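You operate a simulated robot arm through the tools that you are given. There is no shell and no other tool. Be economical: measure what you need, move in short steps, check, and stop when the job is done.

The job below is to be done with a simulated robot arm. You get a single attempt, and the scene is never put back.

Task
Set the stick-out on the green card and run the wire up to the touch plate.
Fine: plate over the tip first; green button; switch off after.

It is judged by the outcome, as a careful person would: the job done as asked, and still so three seconds after it is handed in. It fails if anything else is knocked over, pushed out of place, dropped, spilled or broken.

Robot
A 7-joint arm with a two-finger parallel gripper, fixed in place. Base frame: the origin is at the foot of the arm, x ahead of it, y to its left, z up; the work surface is at about z = 800. Lengths are in mm, angles in degrees, forces in N, time in s.
Its first joint turns from -166.0 to 166.0 degrees. Payload 4.4 kg.
The tool frame sits at the grasp point between the pads (the TCP): z along the fingers, y along the line on which they close. The tips reach 23 mm beyond it. Largest opening 94 mm; finger width 38, thickness 10; the body of the gripper, 54 by 96 mm, starts 39 mm behind the TCP.
Orientation is told as [roll, pitch, yaw] about the base's x, y, z axes, in that order, counted from this pose: with the fingers straight down and closing along the base's y, the tool's x points along the base's -x, its y along +y and its z along -z.

Tools
- The arm moves only by the tool play_rows. Its argument "increments" is a list of rows, each a list of 3 entries, a list of its own where there are three numbers: the gripper command, from -1 (shut) to 1 (fully open), values between in proportion, then the shift along the base's x, y, z in mm, then the turn, a rotation vector about the base's x, y, z in degrees. In form: [[jaw, [dx, dy, dz], [ax, ay, az]], ...]. A call has 1 to 12 rows; each row is the pose to reach, as a shift and turn from the pose commanded when the call began. Rows are played at 5 a second. More than 50 mm and 8.6 degrees between two rows, or a gripper value outside its range, and nothing of the call is played. A pose out of reach is approached as far as the arm can. The call stops where the force on the tool passes 90 N (or 10 N more than at its start, if that is more) or the arm is blocked; 0.2 s more then pass. Each finger travels about 72 mm/s and halts on what it meets, pressing with about 26 N; the grip force reading is that of the motor and also rises with nothing between the fingers. The clock runs only during rows and for 0.2 s after the last one: add rows that repeat a pose to give the fingers time. The reply holds the time, the measured pose of the TCP, the force on the tool along the base axes, the opening and the grip force, in the units named above and with some noise, and new pictures: "views" is both (left out), scene, wrist or none.
- Cameras (640 x 400 px; columns grow to the right, rows downward): "scene" is fixed at [398.8, 648.7, 1678.1]; the picture's right is [-0.87, -0.49, 0.00], its down [-0.34, 0.59, -0.73] and it looks along [0.36, -0.64, -0.68] (base axes); focal length 252 px, centre (320, 200). "wrist" rides on the gripper at [-39, 0, -44] in the tool frame; the picture's right is [0.00, -1.00, 0.00], its down [0.97, 0.00, -0.24] and it looks along [0.24, 0.00, 0.97] (tool axes); focal length 218 px, centre (320, 200). There is no depth. A picture from a camera that has moved, and an enlarged one, comes with that camera's place and axes in the base frame and with its lens.
- close_up(camera, box): a new picture of the part [left, top, right, bottom] of that camera's present view, enlarged. No time passes.
- sign_off(): hands the job in; it is judged then, once.

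Go step by step. Nothing tells you positions but the pictures and the camera data: compare them with the known pose of the tool, close in by small moves and look again before you grip or let go. The budget is 120 turns and 150 pictures, counting those below and the enlarged ones. Unless the task says otherwise, let go and move clear before handing in, and close with one line.

The tools are called by a JSON object that holds its "method" and its "body". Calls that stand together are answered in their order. play_rows: Moves the arm, as the interface text tells. Its arguments: {"type":"object","properties":{"increments":{"type":"array","items":{"type":"array"}},"views":{"type":"string","enum":["both","scene","wrist","none"]}},"required":["increments"]} The other tools are called the same way: close_up (camera, box) takes an enlarged picture of a part of a camera's view; sign_off () hands the job in.

At the start:

```text
time: 0.0
tool_pos: [651.2, 104.0, 1436.1]
orientation: [0.0, 0.0, -0.1]
ft_force: [0.3, 0.1, -0.5]
opening: 94.1
grip_force: 0.0
```

scene: 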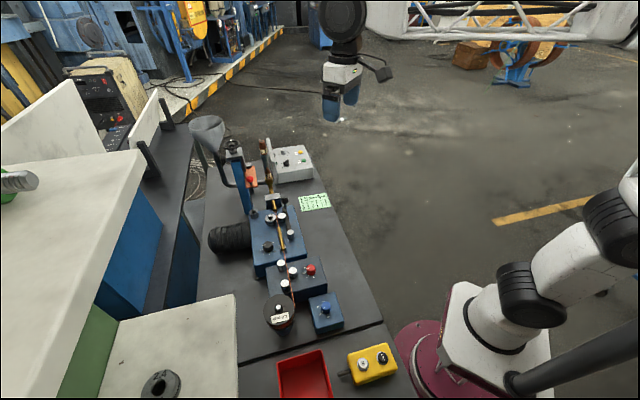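
wrist: 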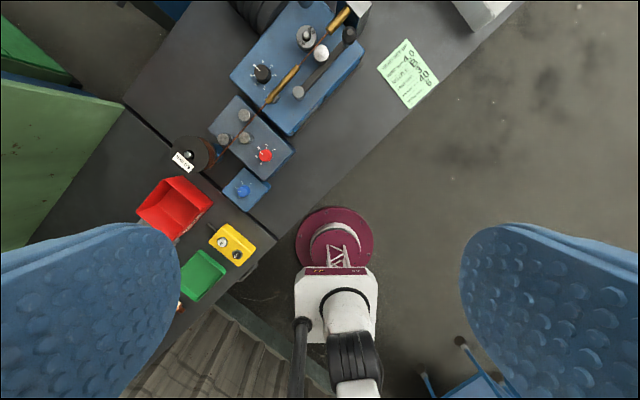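

I see a bench with a wire feeder, several controls and a green card. First I'll enlarge the views to read the card and identify the controls.

{"method": "close_up", "body": {"camera": "wrist", "box": [360, 30, 460, 110]}}

{"method": "close_up", "body": {"camera": "scene", "box": [180, 110, 340, 210]}}

{"method": "close_up", "body": {"camera": "scene", "box": [240, 190, 400, 290]}}

{"method": "close_up", "body": {"camera": "scene", "box": [240, 280, 432, 400]}}

{"method": "close_up", "body": {"camera": "wrist", "box": [120, 0, 376, 160]}}

```text
5.00 times, centred on (410, 70) of wrist
camera zoom: at [689.4, 103.7, 1478.1], right [0.0, -1.0, 0.0], down [-0.97, 0.0, 0.24], along [-0.24, 0.0, -0.97], focal length 1091 px, centre (-130, 850)
```

zoom: 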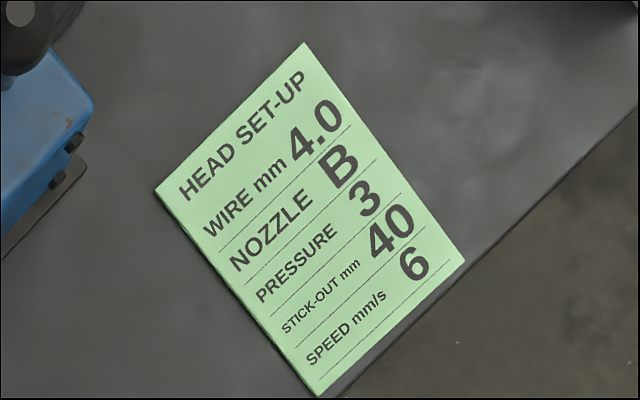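

```text
4.00 times, centred on (260, 160) of scene
camera zoom: at [398.8, 648.7, 1678.1], right [-0.87, -0.49, 0.0], down [-0.34, 0.59, -0.73], along [0.36, -0.64, -0.68], focal length 1008 px, centre (560, 360)
```

zoom: 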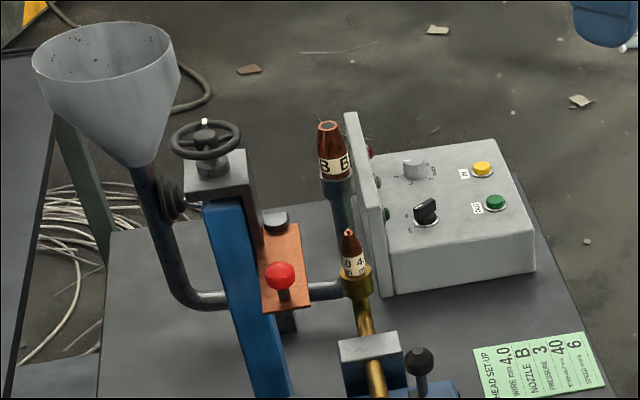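

```text
4.00 times, centred on (320, 240) of scene
camera zoom: at [398.8, 648.7, 1678.1], right [-0.87, -0.49, 0.0], down [-0.34, 0.59, -0.73], along [0.36, -0.64, -0.68], focal length 1008 px, centre (320, 40)
```

zoom: 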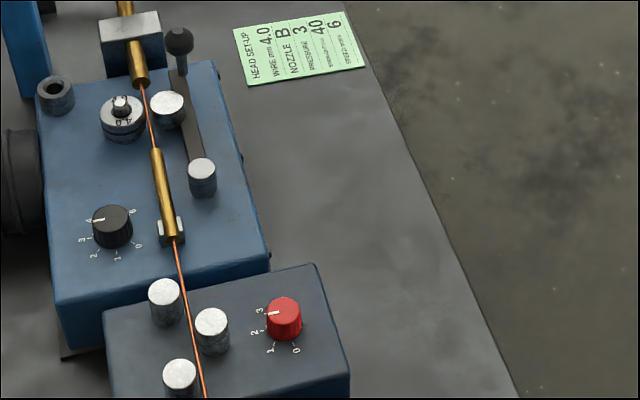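

```text
3.33 times, centred on (336, 340) of scene
camera zoom: at [398.8, 648.7, 1678.1], right [-0.87, -0.49, 0.0], down [-0.34, 0.59, -0.73], along [0.36, -0.64, -0.68], focal length 840 px, centre (267, -267)
```

zoom: 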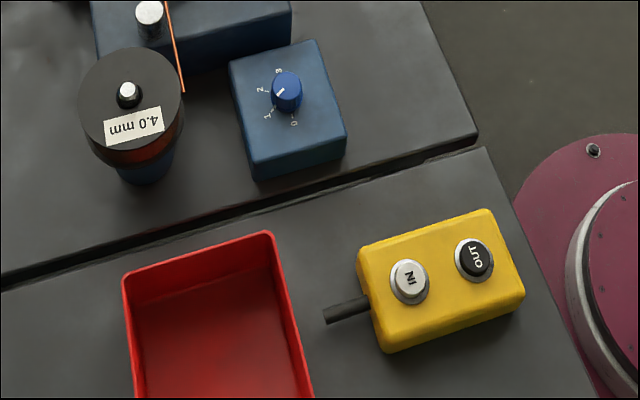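

```text
2.50 times, centred on (248, 80) of wrist
camera zoom: at [689.4, 103.7, 1478.1], right [0.0, -1.0, 0.0], down [-0.97, 0.0, 0.24], along [-0.24, 0.0, -0.97], focal length 546 px, centre (500, 500)
```

zoom: 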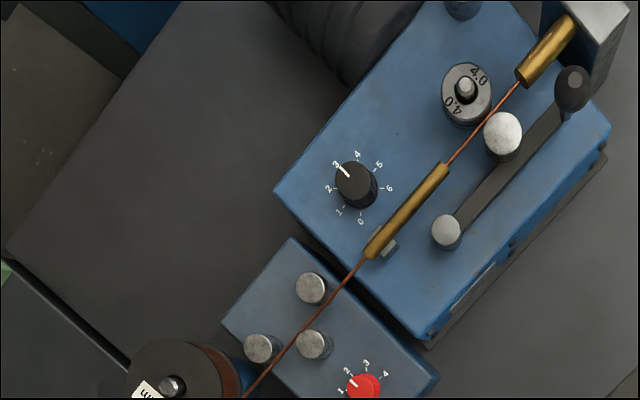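

The card says STICK-OUT 40 mm. The touch plate, column and grey control box are at the far end, so I'll move the camera over there, staying high.

{"method": "play_rows", "body": {"increments": [[1, [30, -35, 0], [0, 0, 0]], [1, [60, -70, 0], [0, 0, 0]], [1, [90, -105, 0], [0, 0, 0]], [1, [120, -140, 0], [0, 0, 0]], [1, [150, -175, 0], [0, 0, 0]], [1, [180, -210, -20], [0, 0, 0]], [1, [200, -245, -50], [0, 0, 0]], [1, [220, -280, -80], [0, 0, 0]]]}}

```text
refused: row 6 steps farther than a row can; nothing moved
```

{"method": "play_rows", "body": {"increments": [[1, [30, -35, 0], [0, 0, 0]], [1, [60, -70, 0], [0, 0, 0]], [1, [90, -105, 0], [0, 0, 0]], [1, [120, -140, 0], [0, 0, 0]], [1, [150, -175, 0], [0, 0, 0]], [1, [175, -210, -20], [0, 0, 0]], [1, [195, -240, -50], [0, 0, 0]], [1, [210, -270, -80], [0, 0, 0]]]}}

```text
time: 1.8
tool_pos: [859.3, -166.1, 1358.5]
orientation: [0.0, -0.1, 0.0]
ft_force: [-0.6, -0.2, 1.1]
opening: 93.8
grip_force: 0.0
camera wrist: at [898.8, -167.4, 1400.6], right [0.0, -1.0, 0.0], down [-0.97, 0.0, 0.24], along [-0.24, 0.0, -0.97], focal length 218 px, centre (320, 200)
```

scene: 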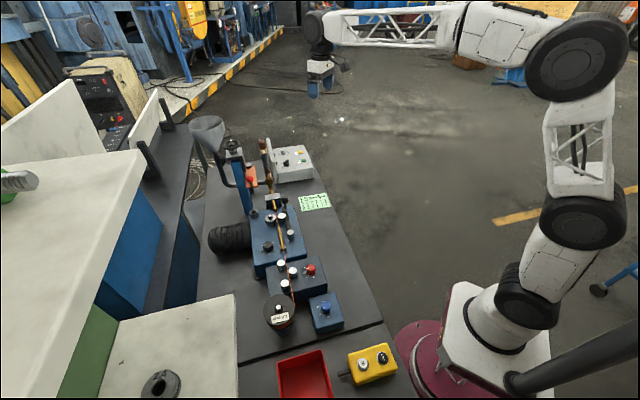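
wrist: 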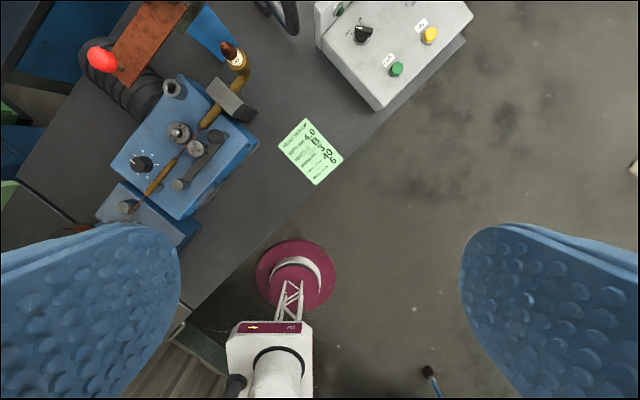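

I need the camera to look further outward, so I'll tilt the tool outward.

{"method": "play_rows", "body": {"increments": [[1, [0, 0, 0], [0, -8, 0]], [1, [0, 10, 0], [0, -16, 0]], [1, [0, 20, 0], [0, -24, 0]], [1, [0, 40, 0], [0, -32, 0]], [1, [0, 60, 0], [0, -38, 0]]], "views": "wrist"}}

```text
time: 3.0
tool_pos: [860.3, -106.1, 1355.8]
orientation: [0.0, -38.1, 0.0]
ft_force: [-0.3, 0.6, -1.0]
opening: 93.7
grip_force: 0.0
camera wrist: at [864.9, -106.2, 1411.9], right [0.0, -1.0, 0.0], down [-0.91, 0.0, -0.41], along [0.41, 0.0, -0.91], focal length 218 px, centre (320, 200)
```

wrist: 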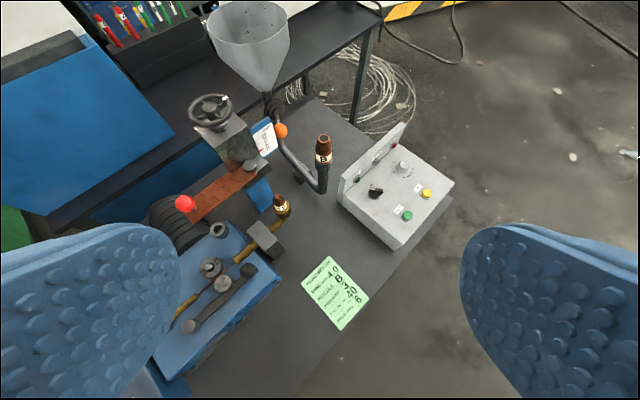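

{"method": "close_up", "body": {"camera": "wrist", "box": [160, 80, 288, 160]}}

{"method": "close_up", "body": {"camera": "wrist", "box": [160, 150, 288, 230]}}

{"method": "close_up", "body": {"camera": "wrist", "box": [330, 110, 474, 254]}}

```text
5.00 times, centred on (224, 120) of wrist
camera zoom: at [864.9, -106.2, 1411.9], right [0.0, -1.0, 0.0], down [-0.91, 0.0, -0.41], along [0.41, 0.0, -0.91], focal length 1091 px, centre (800, 600)
```

zoom: 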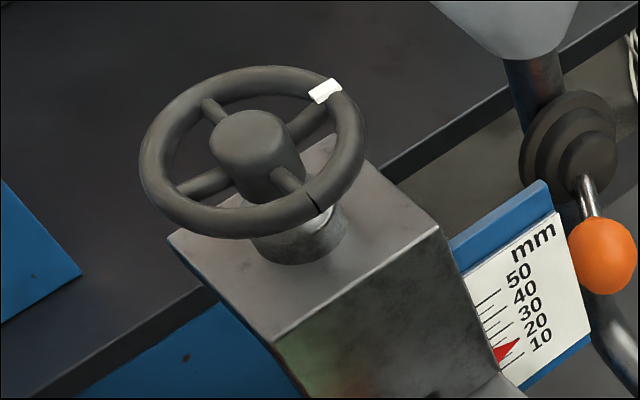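

```text
5.00 times, centred on (224, 190) of wrist
camera zoom: at [864.9, -106.2, 1411.9], right [0.0, -1.0, 0.0], down [-0.91, 0.0, -0.41], along [0.41, 0.0, -0.91], focal length 1091 px, centre (800, 250)
```

zoom: 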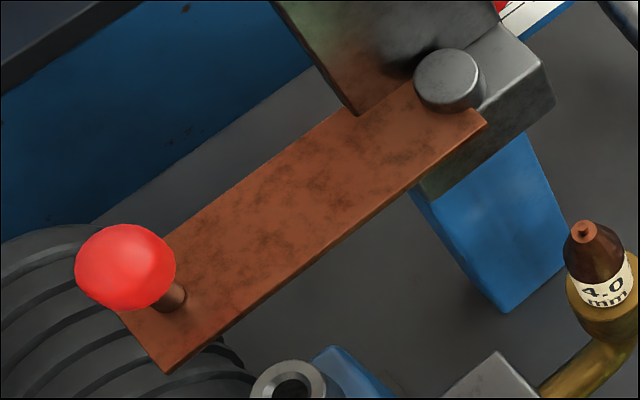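

```text
2.78 times, centred on (402, 182) of wrist
camera zoom: at [864.9, -106.2, 1411.9], right [0.0, -1.0, 0.0], down [-0.91, 0.0, -0.41], along [0.41, 0.0, -0.91], focal length 606 px, centre (92, 250)
```

zoom: 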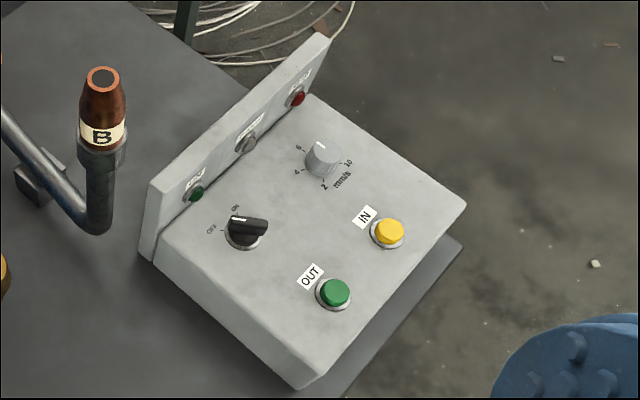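

The card asks for 40 mm, and the scale on the column reads about 13. The handwheel sets the height, the red-knobbed plate swings over the tip, and the OUT button is green. I'll check the switch, the tip and the scale in more detail.

{"method": "close_up", "body": {"camera": "wrist", "box": [360, 140, 424, 220]}}

{"method": "close_up", "body": {"camera": "wrist", "box": [245, 110, 293, 160]}}

```text
5.00 times, centred on (392, 180) of wrist
camera zoom: at [864.9, -106.2, 1411.9], right [0.0, -1.0, 0.0], down [-0.91, 0.0, -0.41], along [0.41, 0.0, -0.91], focal length 1091 px, centre (-40, 300)
```

zoom: 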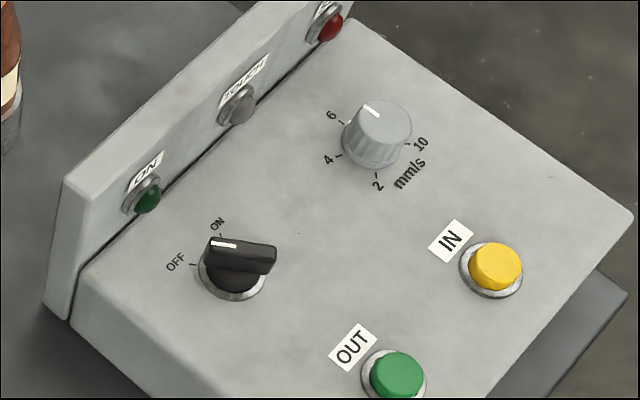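

```text
8.00 times, centred on (269, 135) of wrist
camera zoom: at [864.9, -106.2, 1411.9], right [0.0, -1.0, 0.0], down [-0.91, 0.0, -0.41], along [0.41, 0.0, -0.91], focal length 1746 px, centre (728, 720)
```

zoom: 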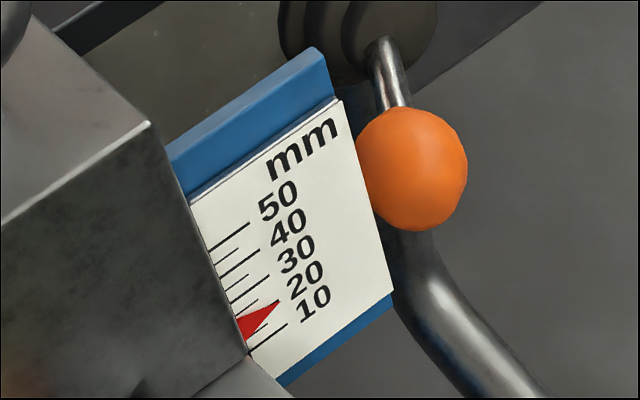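

The switch looks OFF (ON lamp dark) and the pointer is near 20. Next I'll test whether the arm reaches over the handwheel (about 1130, 60, 1165) with the tool vertical.

{"method": "play_rows", "body": {"increments": [[1, [30, 20, 0], [0, 5, 0]], [1, [60, 40, 0], [0, 10, 0]], [1, [90, 60, 0], [0, 15, 0]], [1, [120, 80, 0], [0, 20, 0]], [1, [150, 100, 0], [0, 25, 0]], [1, [180, 120, 0], [0, 30, 0]], [1, [210, 140, 0], [0, 35, 0]], [1, [240, 160, 0], [0, 38, 0]], [1, [270, 166, 0], [0, 38, 0]], [1, [270, 166, 0], [0, 38, 0]]]}}

```text
time: 5.2
tool_pos: [1130.9, 58.6, 1354.4]
orientation: [0.0, 0.0, 0.1]
ft_force: [0.1, -1.2, -0.8]
opening: 94.2
grip_force: 0.1
camera wrist: at [1169.6, 59.1, 1398.4], right [0.0, -1.0, 0.0], down [-0.97, 0.0, 0.24], along [-0.24, 0.0, -0.97], focal length 218 px, centre (320, 200)
```

scene: 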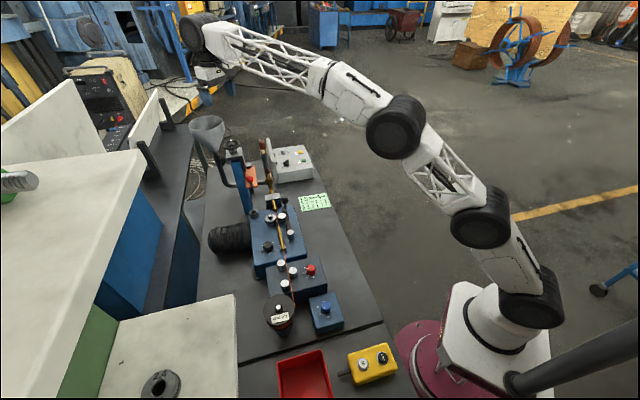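
wrist: 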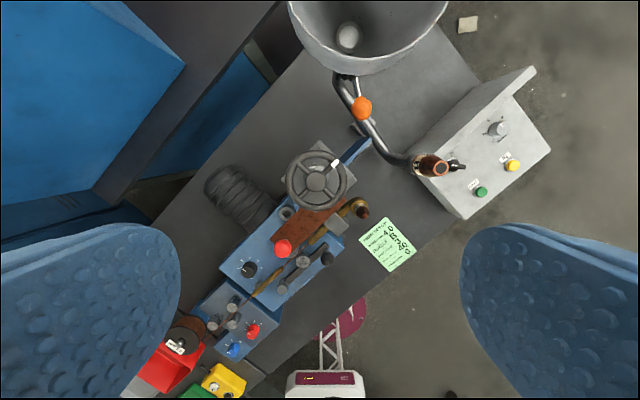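

The reach is fine. I'll zoom in on the wheel to locate its hub precisely.

{"method": "close_up", "body": {"camera": "wrist", "box": [270, 130, 390, 205]}}

{"method": "close_up", "body": {"camera": "scene", "box": [210, 120, 306, 180]}}

```text
5.33 times, centred on (330, 168) of wrist
camera zoom: at [1169.6, 59.1, 1398.4], right [0.0, -1.0, 0.0], down [-0.97, 0.0, 0.24], along [-0.24, 0.0, -0.97], focal length 1164 px, centre (267, 373)
```

zoom: 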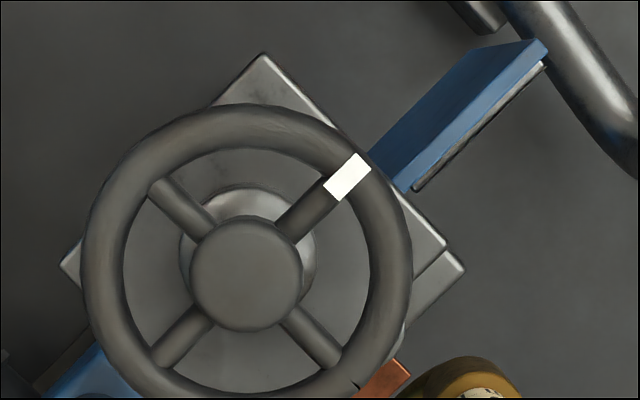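

```text
6.67 times, centred on (258, 150) of scene
camera zoom: at [398.8, 648.7, 1678.1], right [-0.87, -0.49, 0.0], down [-0.34, 0.59, -0.73], along [0.36, -0.64, -0.68], focal length 1679 px, centre (733, 533)
```

zoom: 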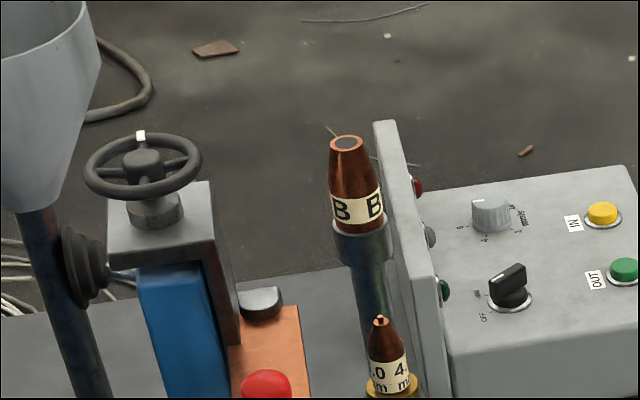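

The hub is at about (1133, 63), rim outer diameter about 65 mm. I'll descend to z≈1225 and re-check the centring.

{"method": "play_rows", "body": {"increments": [[1, [2, 4, -40], [0, 0, 0]], [1, [2, 4, -80], [0, 0, 0]], [1, [2, 4, -115], [0, 0, 0]], [1, [2, 4, -130], [0, 0, 0]]]}}

```text
time: 6.2
tool_pos: [1130.9, 63.7, 1224.4]
orientation: [0.0, 0.0, -0.1]
ft_force: [0.3, -0.4, 0.0]
opening: 94.0
grip_force: 0.0
camera wrist: at [1170.8, 63.2, 1266.0], right [0.0, -1.0, 0.0], down [-0.97, 0.0, 0.24], along [-0.24, 0.0, -0.97], focal length 218 px, centre (320, 200)
```

scene: 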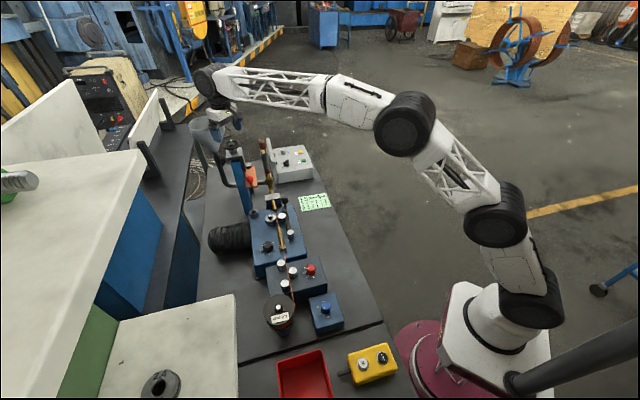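
wrist: 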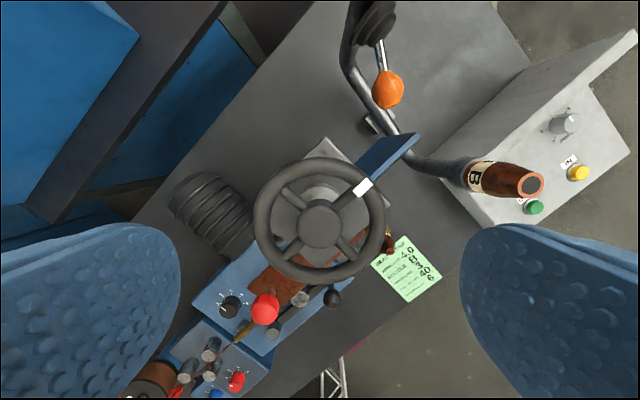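

The wheel centre is at about (1133, 63, 1160), diameter about 68. I'll lower the open fingers around the rim.

{"method": "play_rows", "body": {"increments": [[1, [2, -1, -20], [0, 0, 0]], [1, [2, -1, -40], [0, 0, 0]], [1, [2, -1, -56], [0, 0, 0]], [1, [2, -1, -56], [0, 0, 0]]]}}

{"method": "close_up", "body": {"camera": "scene", "box": [190, 110, 286, 170]}}

```text
time: 7.2
tool_pos: [1133.3, 62.4, 1170.4]
orientation: [-0.1, 0.0, 0.0]
ft_force: [-0.7, 0.6, -0.4]
opening: 94.0
grip_force: 0.1
camera wrist: at [1172.0, 62.3, 1212.4], right [0.0, -1.0, 0.0], down [-0.97, 0.0, 0.24], along [-0.24, 0.0, -0.97], focal length 218 px, centre (320, 200)
```

scene: 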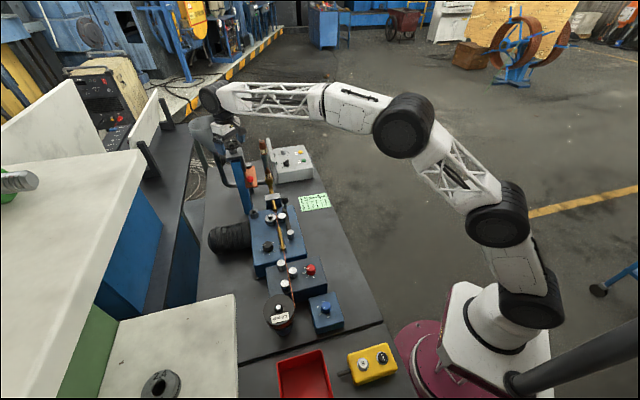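
wrist: 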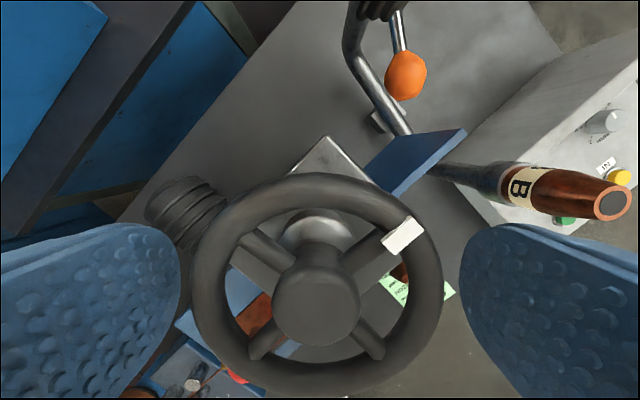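

```text
6.67 times, centred on (238, 140) of scene
camera zoom: at [398.8, 648.7, 1678.1], right [-0.87, -0.49, 0.0], down [-0.34, 0.59, -0.73], along [0.36, -0.64, -0.68], focal length 1679 px, centre (867, 600)
```

zoom: 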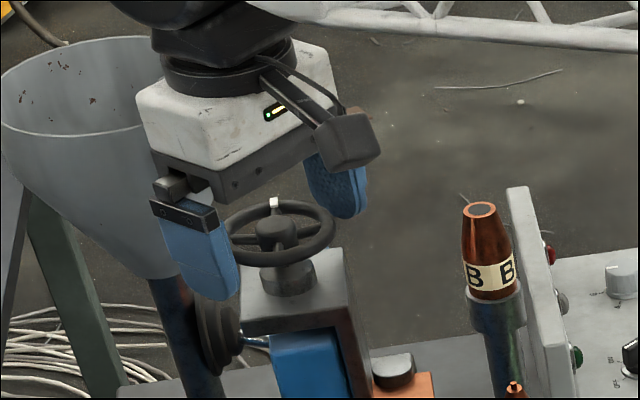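

The fingers straddle the rim nicely. I'll close and turn clockwise (seen from above) to learn the direction.

{"method": "play_rows", "body": {"increments": [[-1, [0, 0, 0], [0, 0, 0]], [-1, [0, 0, 0], [0, 0, 0]], [-1, [0, 0, 0], [0, 0, -8]], [-1, [0, 0, 0], [0, 0, -16]], [-1, [0, 0, 0], [0, 0, -24]], [-1, [0, 0, 0], [0, 0, -32]], [-1, [0, 0, 0], [0, 0, -40]], [-1, [0, 0, 0], [0, 0, -48]], [-1, [0, 0, 0], [0, 0, -56]], [-1, [0, 0, 0], [0, 0, -64]], [-1, [0, 0, 0], [0, 0, -72]]]}}

{"method": "close_up", "body": {"camera": "scene", "box": [190, 110, 286, 170]}}

```text
time: 9.7
tool_pos: [1131.2, 60.4, 1171.1]
orientation: [-0.3, 0.0, -71.9]
ft_force: [-43.6, -6.9, 5.7]
opening: 67.3
grip_force: 45.2
stopped in row 11: the force on the tool passed its limit (the readings are from after the stop); the commanded pose is now the measured one
camera wrist: at [1144.7, 23.5, 1214.1], right [-0.95, -0.31, 0.0], down [-0.3, 0.92, 0.24], along [-0.08, 0.23, -0.97], focal length 218 px, centre (320, 200)
```

scene: 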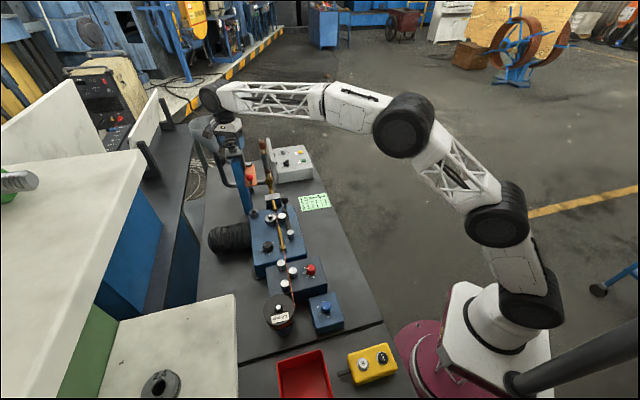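
wrist: 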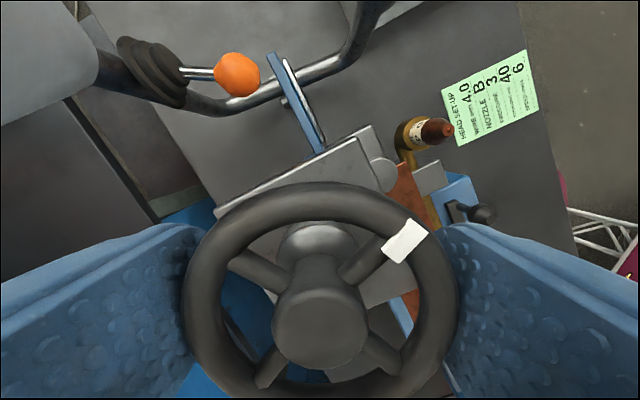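

```text
6.67 times, centred on (238, 140) of scene
camera zoom: at [398.8, 648.7, 1678.1], right [-0.87, -0.49, 0.0], down [-0.34, 0.59, -0.73], along [0.36, -0.64, -0.68], focal length 1679 px, centre (867, 600)
```

zoom: 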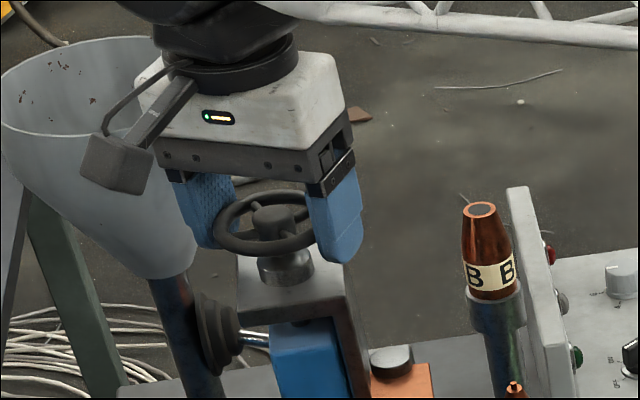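

The wheel turned with the grip and the head seems to rise. I'll continue clockwise, recentred slightly and rising with the wheel.

{"method": "play_rows", "body": {"increments": [[-1, [-1, 0, 0], [0, 0, 0]], [-1, [-1, 0, 1], [0, 0, -8]], [-1, [-1, 0, 1], [0, 0, -16]], [-1, [-1, 0, 2], [0, 0, -24]], [-1, [-1, 0, 2], [0, 0, -32]], [-1, [-1, 0, 3], [0, 0, -40]], [-1, [-1, 0, 3], [0, 0, -48]], [-1, [-1, 0, 4], [0, 0, -56]], [-1, [-1, 0, 4], [0, 0, -64]], [-1, [-1, 0, 5], [0, 0, -72]]]}}

{"method": "close_up", "body": {"camera": "scene", "box": [190, 110, 286, 170]}}

```text
time: 10.8
tool_pos: [1131.1, 61.9, 1175.1]
orientation: [-0.3, -0.1, -99.3]
ft_force: [-41.0, -0.8, 4.7]
opening: 67.2
grip_force: 45.1
stopped in row 5: the force on the tool passed its limit (the readings are from after the stop); the commanded pose is now the measured one
camera wrist: at [1125.1, 22.2, 1217.2], right [-0.99, 0.16, 0.0], down [0.16, 0.96, 0.24], along [0.03, 0.24, -0.97], focal length 218 px, centre (320, 200)
```

scene: 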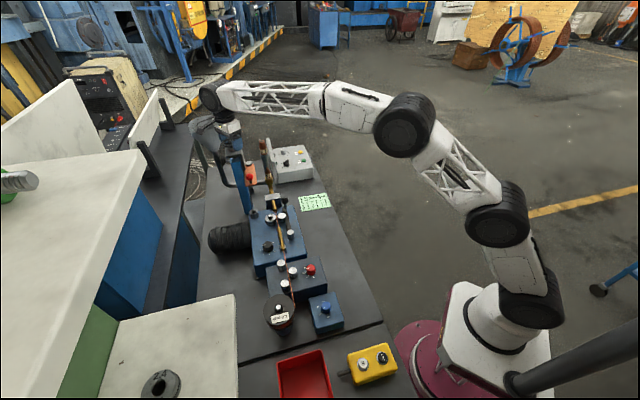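
wrist: 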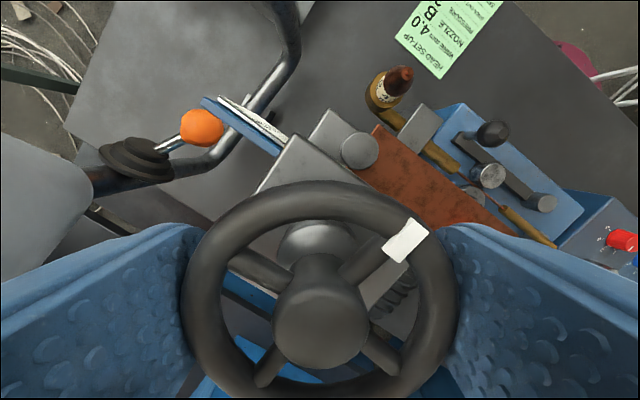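

```text
6.67 times, centred on (238, 140) of scene
camera zoom: at [398.8, 648.7, 1678.1], right [-0.87, -0.49, 0.0], down [-0.34, 0.59, -0.73], along [0.36, -0.64, -0.68], focal length 1679 px, centre (867, 600)
```

zoom: 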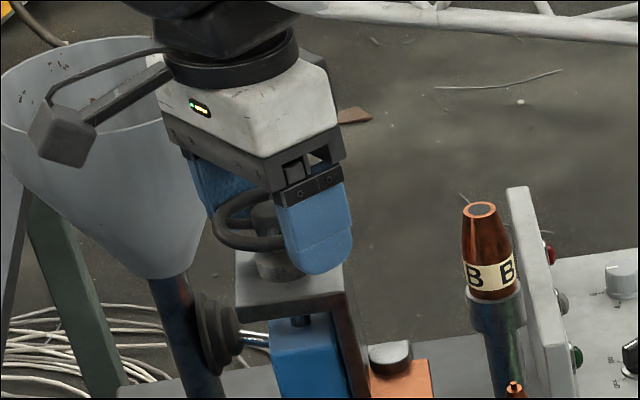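

Side force builds up along the grip, so my centre is slightly off in x. I'll release, back up, and re-measure the wheel and scale.

{"method": "play_rows", "body": {"increments": [[1, [0, 0, 0], [0, 0, 0]], [1, [0, 0, 0], [0, 0, 0]], [1, [0, 0, 25], [0, 0, 0]], [1, [0, 0, 60], [0, 0, 0]], [1, [0, 0, 60], [0, 0, 0]]], "views": "wrist"}}

{"method": "close_up", "body": {"camera": "scene", "box": [190, 110, 286, 170]}}

{"method": "close_up", "body": {"camera": "wrist", "box": [224, 120, 416, 300]}}

```text
time: 12.1
tool_pos: [1131.8, 61.6, 1234.2]
orientation: [-0.1, -0.1, -99.3]
ft_force: [0.4, -0.4, 0.2]
opening: 93.9
grip_force: 0.1
camera wrist: at [1125.7, 21.9, 1276.4], right [-0.99, 0.16, 0.0], down [0.16, 0.96, 0.24], along [0.04, 0.24, -0.97], focal length 218 px, centre (320, 200)
```

wrist: 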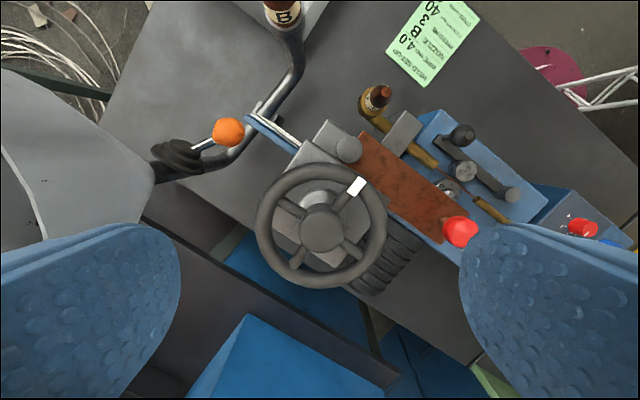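

```text
6.67 times, centred on (238, 140) of scene
camera zoom: at [398.8, 648.7, 1678.1], right [-0.87, -0.49, 0.0], down [-0.34, 0.59, -0.73], along [0.36, -0.64, -0.68], focal length 1679 px, centre (867, 600)
```

zoom: 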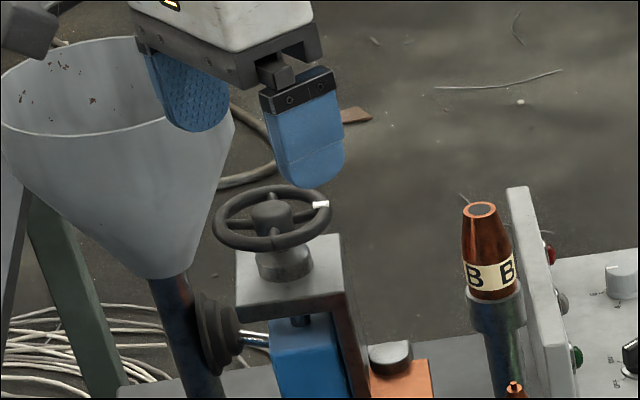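

```text
2.22 times, centred on (320, 210) of wrist
camera zoom: at [1125.7, 21.9, 1276.4], right [-0.99, 0.16, 0.0], down [0.16, 0.96, 0.24], along [0.04, 0.24, -0.97], focal length 485 px, centre (320, 178)
```

zoom: 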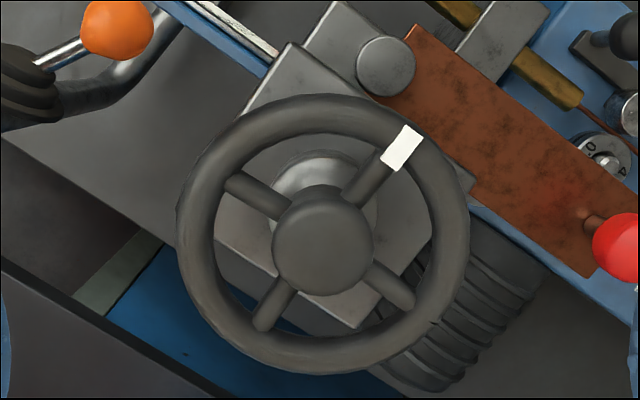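

The wheel rose about 10 mm over 99°. I'll unwind the yaw while backing off to a spot where I can read the scale.

{"method": "play_rows", "body": {"increments": [[1, [0, 0, 20], [0, 0, 8]], [1, [-10, -5, 40], [0, 0, 16]], [1, [-25, -15, 60], [0, 0, 24]], [1, [-40, -25, 80], [0, 0, 32]], [1, [-55, -40, 90], [0, 0, 40]], [1, [-70, -50, 95], [0, 0, 48]], [1, [-85, -65, 95], [0, 0, 56]], [1, [-100, -75, 95], [0, 0, 64]], [1, [-115, -90, 95], [0, 0, 72]], [1, [-130, -100, 95], [0, 0, 80]], [1, [-145, -110, 95], [0, 0, 88]], [1, [-160, -120, 95], [0, 0, 96]]], "views": "none"}}

{"method": "play_rows", "body": {"increments": [[1, [0, 0, 0], [0, -8, 0]], [1, [0, 0, 0], [0, -16, 0]], [1, [0, 0, 0], [0, -24, 0]], [1, [0, 0, 0], [0, -32, 0]], [1, [0, 0, 0], [0, -40, 0]]], "views": "wrist"}}

```text
time: 14.7
tool_pos: [970.9, -60.8, 1328.9]
orientation: [-0.2, 0.0, -3.3]
ft_force: [-0.3, 0.0, -0.5]
opening: 94.0
grip_force: 0.1
```

```text
time: 15.8
tool_pos: [972.1, -58.0, 1328.6]
orientation: [2.7, -39.9, -4.2]
ft_force: [0.3, 0.4, -0.8]
opening: 94.0
grip_force: 0.1
camera wrist: at [973.6, -61.0, 1385.3], right [-0.05, -1.0, -0.03], down [-0.9, 0.06, -0.44], along [0.44, 0.01, -0.9], focal length 218 px, centre (320, 200)
```

wrist: 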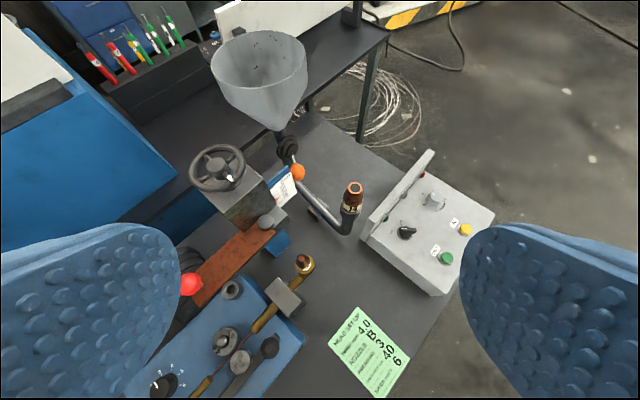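

{"method": "close_up", "body": {"camera": "wrist", "box": [250, 155, 310, 215]}}

{"method": "close_up", "body": {"camera": "wrist", "box": [390, 150, 470, 270]}}

```text
6.67 times, centred on (280, 185) of wrist
camera zoom: at [973.6, -61.0, 1385.3], right [-0.05, -1.0, -0.03], down [-0.9, 0.06, -0.44], along [0.44, 0.01, -0.9], focal length 1455 px, centre (587, 300)
```

zoom: 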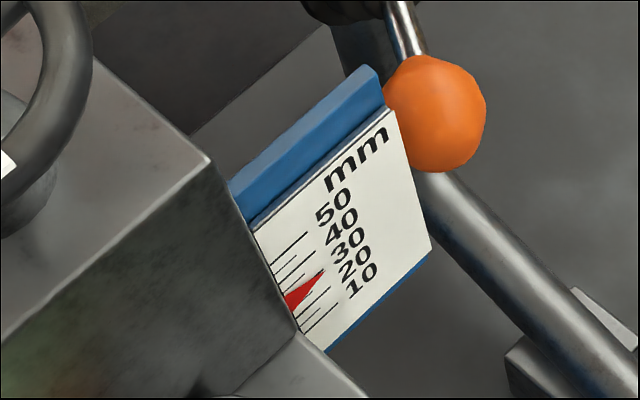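

```text
3.33 times, centred on (430, 210) of wrist
camera zoom: at [973.6, -61.0, 1385.3], right [-0.05, -1.0, -0.03], down [-0.9, 0.06, -0.44], along [0.44, 0.01, -0.9], focal length 728 px, centre (-47, 167)
```

zoom: 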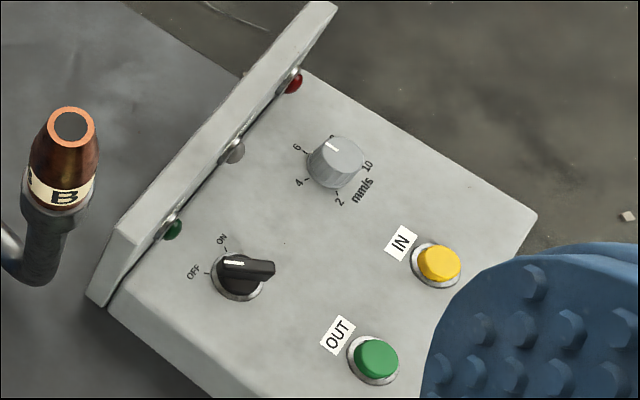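

The pointer now reads about 30 (it was about 20), so clockwise raises it roughly 10 mm per 99°. I'll go back for a second, similar turn with a better centre.

{"method": "play_rows", "body": {"increments": [[1, [0, 0, 0], [0, 8, 0]], [1, [10, 5, 0], [0, 16, 0]], [1, [30, 20, 0], [0, 24, 0]], [1, [50, 35, 0], [0, 32, 0]], [1, [75, 55, 0], [0, 40, 0]], [1, [100, 75, 0], [0, 40, 0]], [1, [125, 95, -10], [0, 40, 0]], [1, [145, 110, -30], [0, 40, 0]], [1, [159, 119, -60], [0, 40, 0]], [1, [159, 119, -80], [0, 40, 0]]], "views": "none"}}

{"method": "play_rows", "body": {"increments": [[1, [0, 0, 0], [0, 0, 3.3]], [1, [0, 0, 0], [0, 0, 3.3]]], "views": "wrist"}}

```text
time: 18.1
tool_pos: [1131.5, 61.7, 1247.7]
orientation: [-0.2, 0.0, -3.3]
ft_force: [-0.5, 0.1, 0.2]
opening: 93.8
grip_force: 0.1
```

```text
time: 18.6
tool_pos: [1132.3, 62.1, 1248.9]
orientation: [-0.1, 0.0, 0.0]
ft_force: [0.4, 0.5, -0.9]
opening: 94.2
grip_force: 0.0
camera wrist: at [1171.3, 60.7, 1290.3], right [0.0, -1.0, 0.0], down [-0.97, 0.0, 0.24], along [-0.24, 0.0, -0.97], focal length 218 px, centre (320, 200)
```

wrist: 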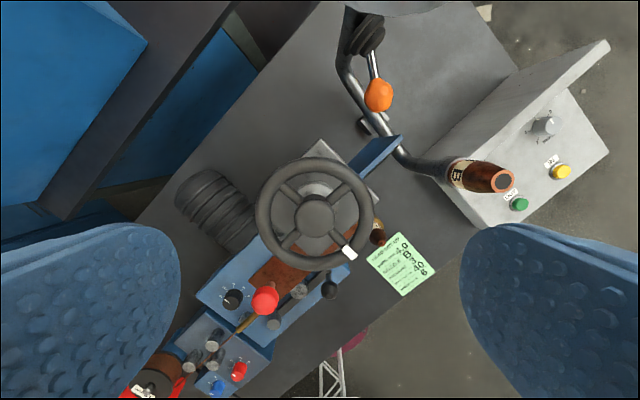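

The mark moved about 85–90°, consistent with 10 mm per quarter turn. I'll descend, grip, and turn another 84°.

{"method": "play_rows", "body": {"increments": [[1, [-0.5, 0, -30], [0, 0, 0]], [1, [-0.5, 0, -55], [0, 0, 0]], [1, [-0.5, 0, -69], [0, 0, 0]], [-1, [-0.5, 0, -69], [0, 0, 0]], [-1, [-0.5, 0, -69], [0, 0, 0]], [-1, [-0.5, 0, -69], [0, 0, 0]]], "views": "none"}}

{"method": "play_rows", "body": {"increments": [[-1, [0, 0, 1], [0, 0, -8]], [-1, [0, 0, 2], [0, 0, -16]], [-1, [0, 0, 3], [0, 0, -24]], [-1, [0, 0, 4], [0, 0, -32]], [-1, [0, 0, 5], [0, 0, -40]], [-1, [0, 0, 6], [0, 0, -48]], [-1, [0, 0, 7], [0, 0, -56]], [-1, [0, 0, 7], [0, 0, -64]], [-1, [0, 0, 8], [0, 0, -72]], [-1, [0, 0, 9], [0, 0, -80]], [-1, [0, 0, 9], [0, 0, -84]]], "views": "wrist"}}

```text
time: 20.1
tool_pos: [1129.6, 64.0, 1181.1]
orientation: [-0.2, 0.0, 0.0]
ft_force: [-0.1, 30.2, -0.5]
opening: 68.4
grip_force: 44.9
```

```text
time: 21.2
tool_pos: [1132.5, 63.3, 1183.5]
orientation: [0.0, -0.1, -37.6]
ft_force: [28.8, 18.4, -1.2]
opening: 67.6
grip_force: 44.8
stopped in row 5: the force on the tool passed its limit (the readings are from after the stop); the commanded pose is now the measured one
camera wrist: at [1163.1, 38.9, 1226.2], right [-0.61, -0.79, 0.0], down [-0.77, 0.59, 0.24], along [-0.19, 0.14, -0.97], focal length 218 px, centre (320, 200)
```

wrist: 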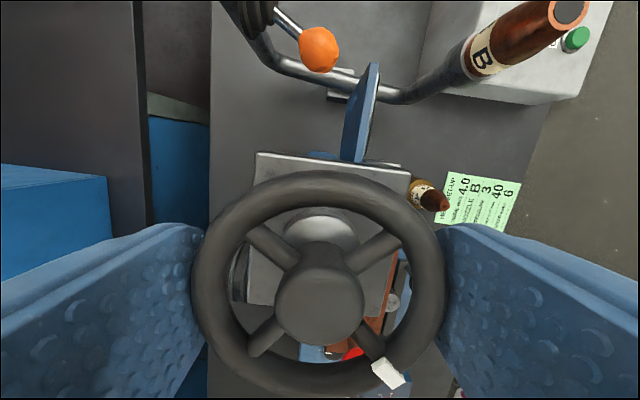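

Turn went to about 38° before the force limit. I'll ease towards the force direction and continue in short pieces.

{"method": "play_rows", "body": {"increments": [[-1, [1, 0.7, 0], [0, 0, 0]], [-1, [1, 0.7, 0], [0, 0, 0]]], "views": "none"}}

```text
time: 21.8
tool_pos: [1131.8, 61.9, 1183.6]
orientation: [-0.1, 0.1, -37.7]
ft_force: [-5.1, 17.8, -6.0]
opening: 68.0
grip_force: 45.1
```

{"method": "play_rows", "body": {"increments": [[-1, [0, 0.5, 1], [0, 0, -6]], [-1, [0, 0.5, 1.5], [0, 0, -12]], [-1, [0, 0.5, 2], [0, 0, -18]], [-1, [0, 0.5, 2.5], [0, 0, -24]]], "views": "none"}}

```text
time: 22.8
tool_pos: [1131.5, 63.0, 1187.7]
orientation: [-0.3, -0.1, -61.8]
ft_force: [-60.2, -3.8, -10.8]
opening: 67.8
grip_force: 45.3
```

{"method": "play_rows", "body": {"increments": [[-1, [-1.5, 0, 0], [0, 0, 0]], [-1, [-1.8, 0, 0.7], [0, 0, -6]], [-1, [-2, 0, 1.3], [0, 0, -12]], [-1, [-2.2, 0, 2], [0, 0, -18]]], "views": "wrist"}}

```text
time: 23.8
tool_pos: [1132.6, 61.7, 1187.9]
orientation: [0.0, 0.0, -79.9]
ft_force: [45.5, -13.0, -7.3]
opening: 67.6
grip_force: 44.4
camera wrist: at [1138.6, 23.7, 1231.2], right [-0.98, -0.18, 0.0], down [-0.17, 0.96, 0.24], along [-0.04, 0.23, -0.97], focal length 218 px, centre (320, 200)
```

wrist: 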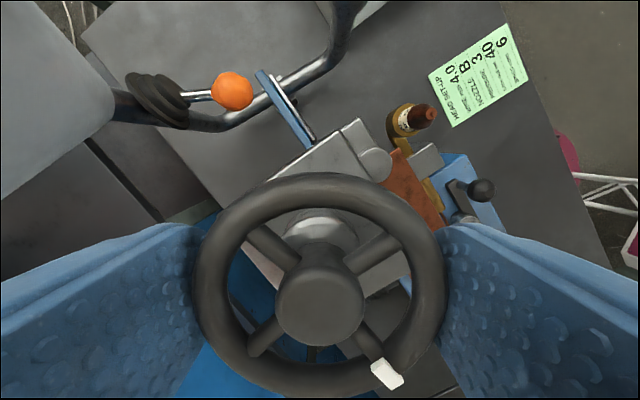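

I estimate about 39 mm now. I'll release, back off, and take a low-angle view of the scale to read it without parallax.

{"method": "play_rows", "body": {"increments": [[1, [0, 0, 0], [0, 0, 0]], [1, [0, 0, 0], [0, 0, 0]], [1, [0, 0, 30], [0, 0, 8]], [1, [0, 0, 70], [0, 0, 16]], [1, [-20, -15, 90], [0, 0, 24]], [1, [-40, -30, 90], [0, 0, 32]], [1, [-65, -45, 90], [0, 0, 40]], [1, [-90, -60, 90], [0, 0, 48]], [1, [-115, -80, 90], [0, 0, 56]], [1, [-140, -100, 90], [0, 0, 64]], [1, [-170, -115, 90], [0, 0, 72]], [1, [-200, -130, 90], [0, 0, 80]]], "views": "none"}}

{"method": "play_rows", "body": {"increments": [[1, [0, 0, 0], [0, 0, 7]], [1, [0, 0, 0], [0, 0, 14]], [1, [0, 0, 0], [0, 0, 20]]], "views": "none"}}

{"method": "play_rows", "body": {"increments": [[1, [0, 0, -10], [2.7, -7.5, 0]], [1, [0, 0, -20], [5.5, -15, 0]], [1, [0, 0, -30], [8.2, -22.6, 0]], [1, [0, 0, -40], [10.9, -30.1, 0]], [1, [0, 0, -50], [13.7, -37.6, 0]], [1, [0, 0, -60], [16.4, -45.1, 0]], [1, [0, 0, -75], [19.2, -52.6, 0]], [1, [0, 0, -90], [21.9, -60.1, 0]], [1, [0, 0, -105], [24.6, -67.7, 0]], [1, [0, 0, -120], [27.4, -75.2, 0]]], "views": "both"}}

```text
time: 26.4
tool_pos: [929.5, -68.3, 1276.0]
orientation: [-0.1, -0.1, 0.5]
ft_force: [0.1, -0.3, -1.3]
opening: 94.1
grip_force: 0.0
```

```text
time: 27.2
tool_pos: [928.9, -66.8, 1277.1]
orientation: [-0.1, -0.1, 20.4]
ft_force: [0.0, -0.6, -0.6]
opening: 94.1
grip_force: 0.2
```

```text
time: 29.4
tool_pos: [931.3, -67.5, 1160.6]
orientation: [-2.4, -80.3, 22.4]
ft_force: [-0.7, 0.2, 1.1]
opening: 93.7
grip_force: 0.0
camera wrist: at [896.1, -80.1, 1205.3], right [0.34, -0.94, 0.01], down [-0.37, -0.14, -0.92], along [0.86, 0.31, -0.4], focal length 218 px, centre (320, 200)
```

scene: 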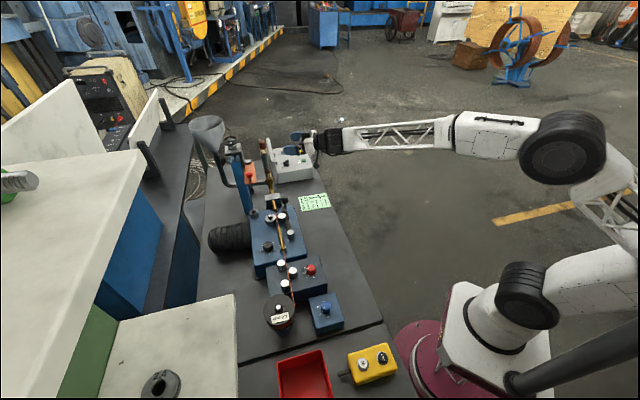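
wrist: 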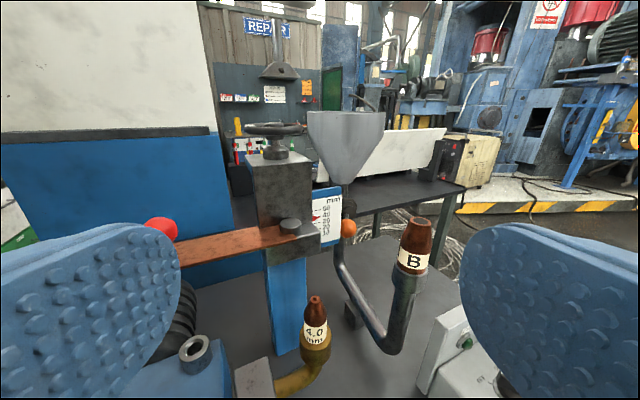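

{"method": "close_up", "body": {"camera": "wrist", "box": [290, 180, 354, 250]}}

{"method": "close_up", "body": {"camera": "wrist", "box": [240, 200, 400, 350]}}

```text
5.71 times, centred on (322, 215) of wrist
camera zoom: at [896.1, -80.1, 1205.3], right [0.34, -0.94, 0.01], down [-0.37, -0.14, -0.92], along [0.86, 0.31, -0.4], focal length 1247 px, centre (309, 114)
```

zoom: 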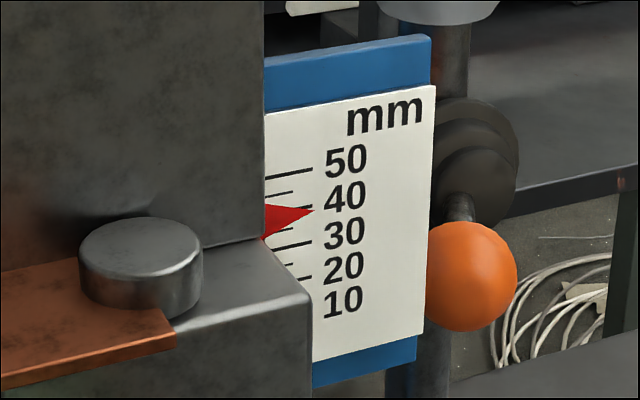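

```text
2.67 times, centred on (320, 275) of wrist
camera zoom: at [896.1, -80.1, 1205.3], right [0.34, -0.94, 0.01], down [-0.37, -0.14, -0.92], along [0.86, 0.31, -0.4], focal length 582 px, centre (320, 0)
```

zoom: 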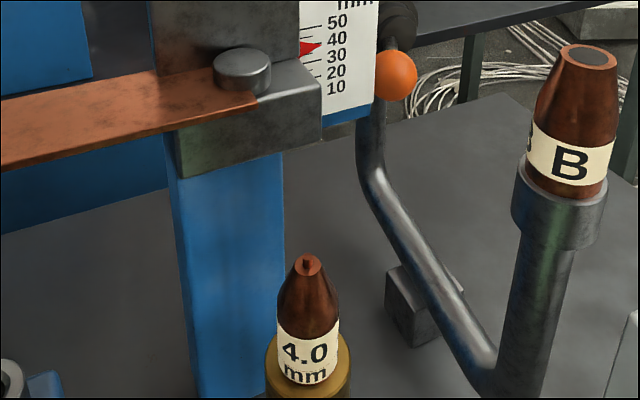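

The pointer reads about 38.5–39, with some parallax from the downward view. I'll lower the camera for a nearly level reading.

{"method": "play_rows", "body": {"increments": [[1, [0, 0, -30], [1.5, -4, 0]], [1, [-5, 0, -60], [2.7, -7.5, 0]], [1, [-10, 0, -85], [4, -11, 0]], [1, [-10, 0, -85], [4, -11, 0]]], "views": "wrist"}}

{"method": "close_up", "body": {"camera": "wrist", "box": [286, 120, 350, 190]}}

```text
time: 30.4
tool_pos: [917.9, -67.1, 1072.5]
orientation: [-170.7, -88.1, -169.3]
ft_force: [0.2, 1.1, 0.4]
opening: 94.1
grip_force: 0.1
camera wrist: at [877.1, -82.9, 1108.7], right [0.34, -0.94, 0.01], down [-0.19, -0.08, -0.98], along [0.92, 0.33, -0.21], focal length 218 px, centre (320, 200)
```

wrist: 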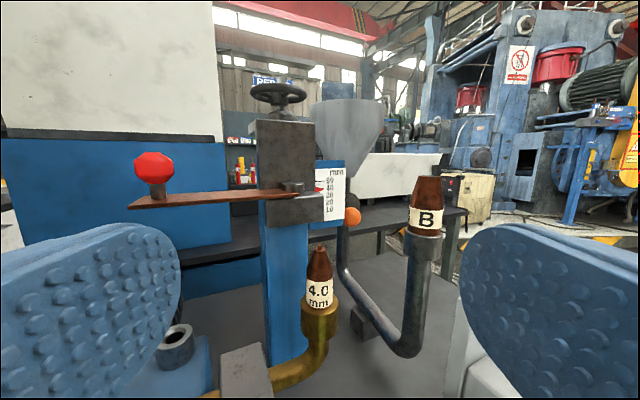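

```text
5.71 times, centred on (318, 155) of wrist
camera zoom: at [877.1, -82.9, 1108.7], right [0.34, -0.94, 0.01], down [-0.19, -0.08, -0.98], along [0.92, 0.33, -0.21], focal length 1247 px, centre (331, 457)
```

zoom: 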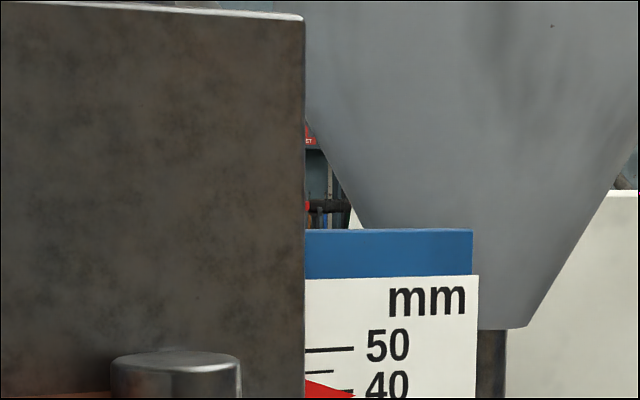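

{"method": "close_up", "body": {"camera": "wrist", "box": [306, 164, 354, 224]}}

{"method": "close_up", "body": {"camera": "wrist", "box": [120, 130, 350, 330]}}

```text
6.67 times, centred on (330, 194) of wrist
camera zoom: at [877.1, -82.9, 1108.7], right [0.34, -0.94, 0.01], down [-0.19, -0.08, -0.98], along [0.92, 0.33, -0.21], focal length 1455 px, centre (253, 240)
```

zoom: 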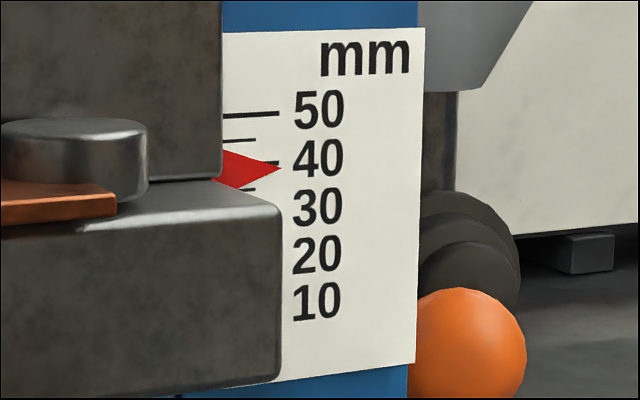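

```text
2.00 times, centred on (235, 230) of wrist
camera zoom: at [877.1, -82.9, 1108.7], right [0.34, -0.94, 0.01], down [-0.19, -0.08, -0.98], along [0.92, 0.33, -0.21], focal length 436 px, centre (490, 140)
```

zoom: 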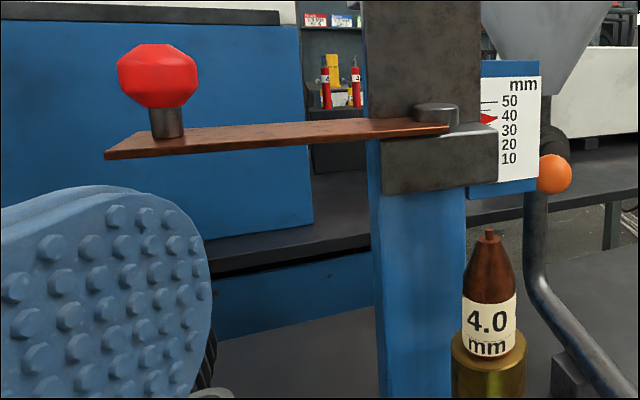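

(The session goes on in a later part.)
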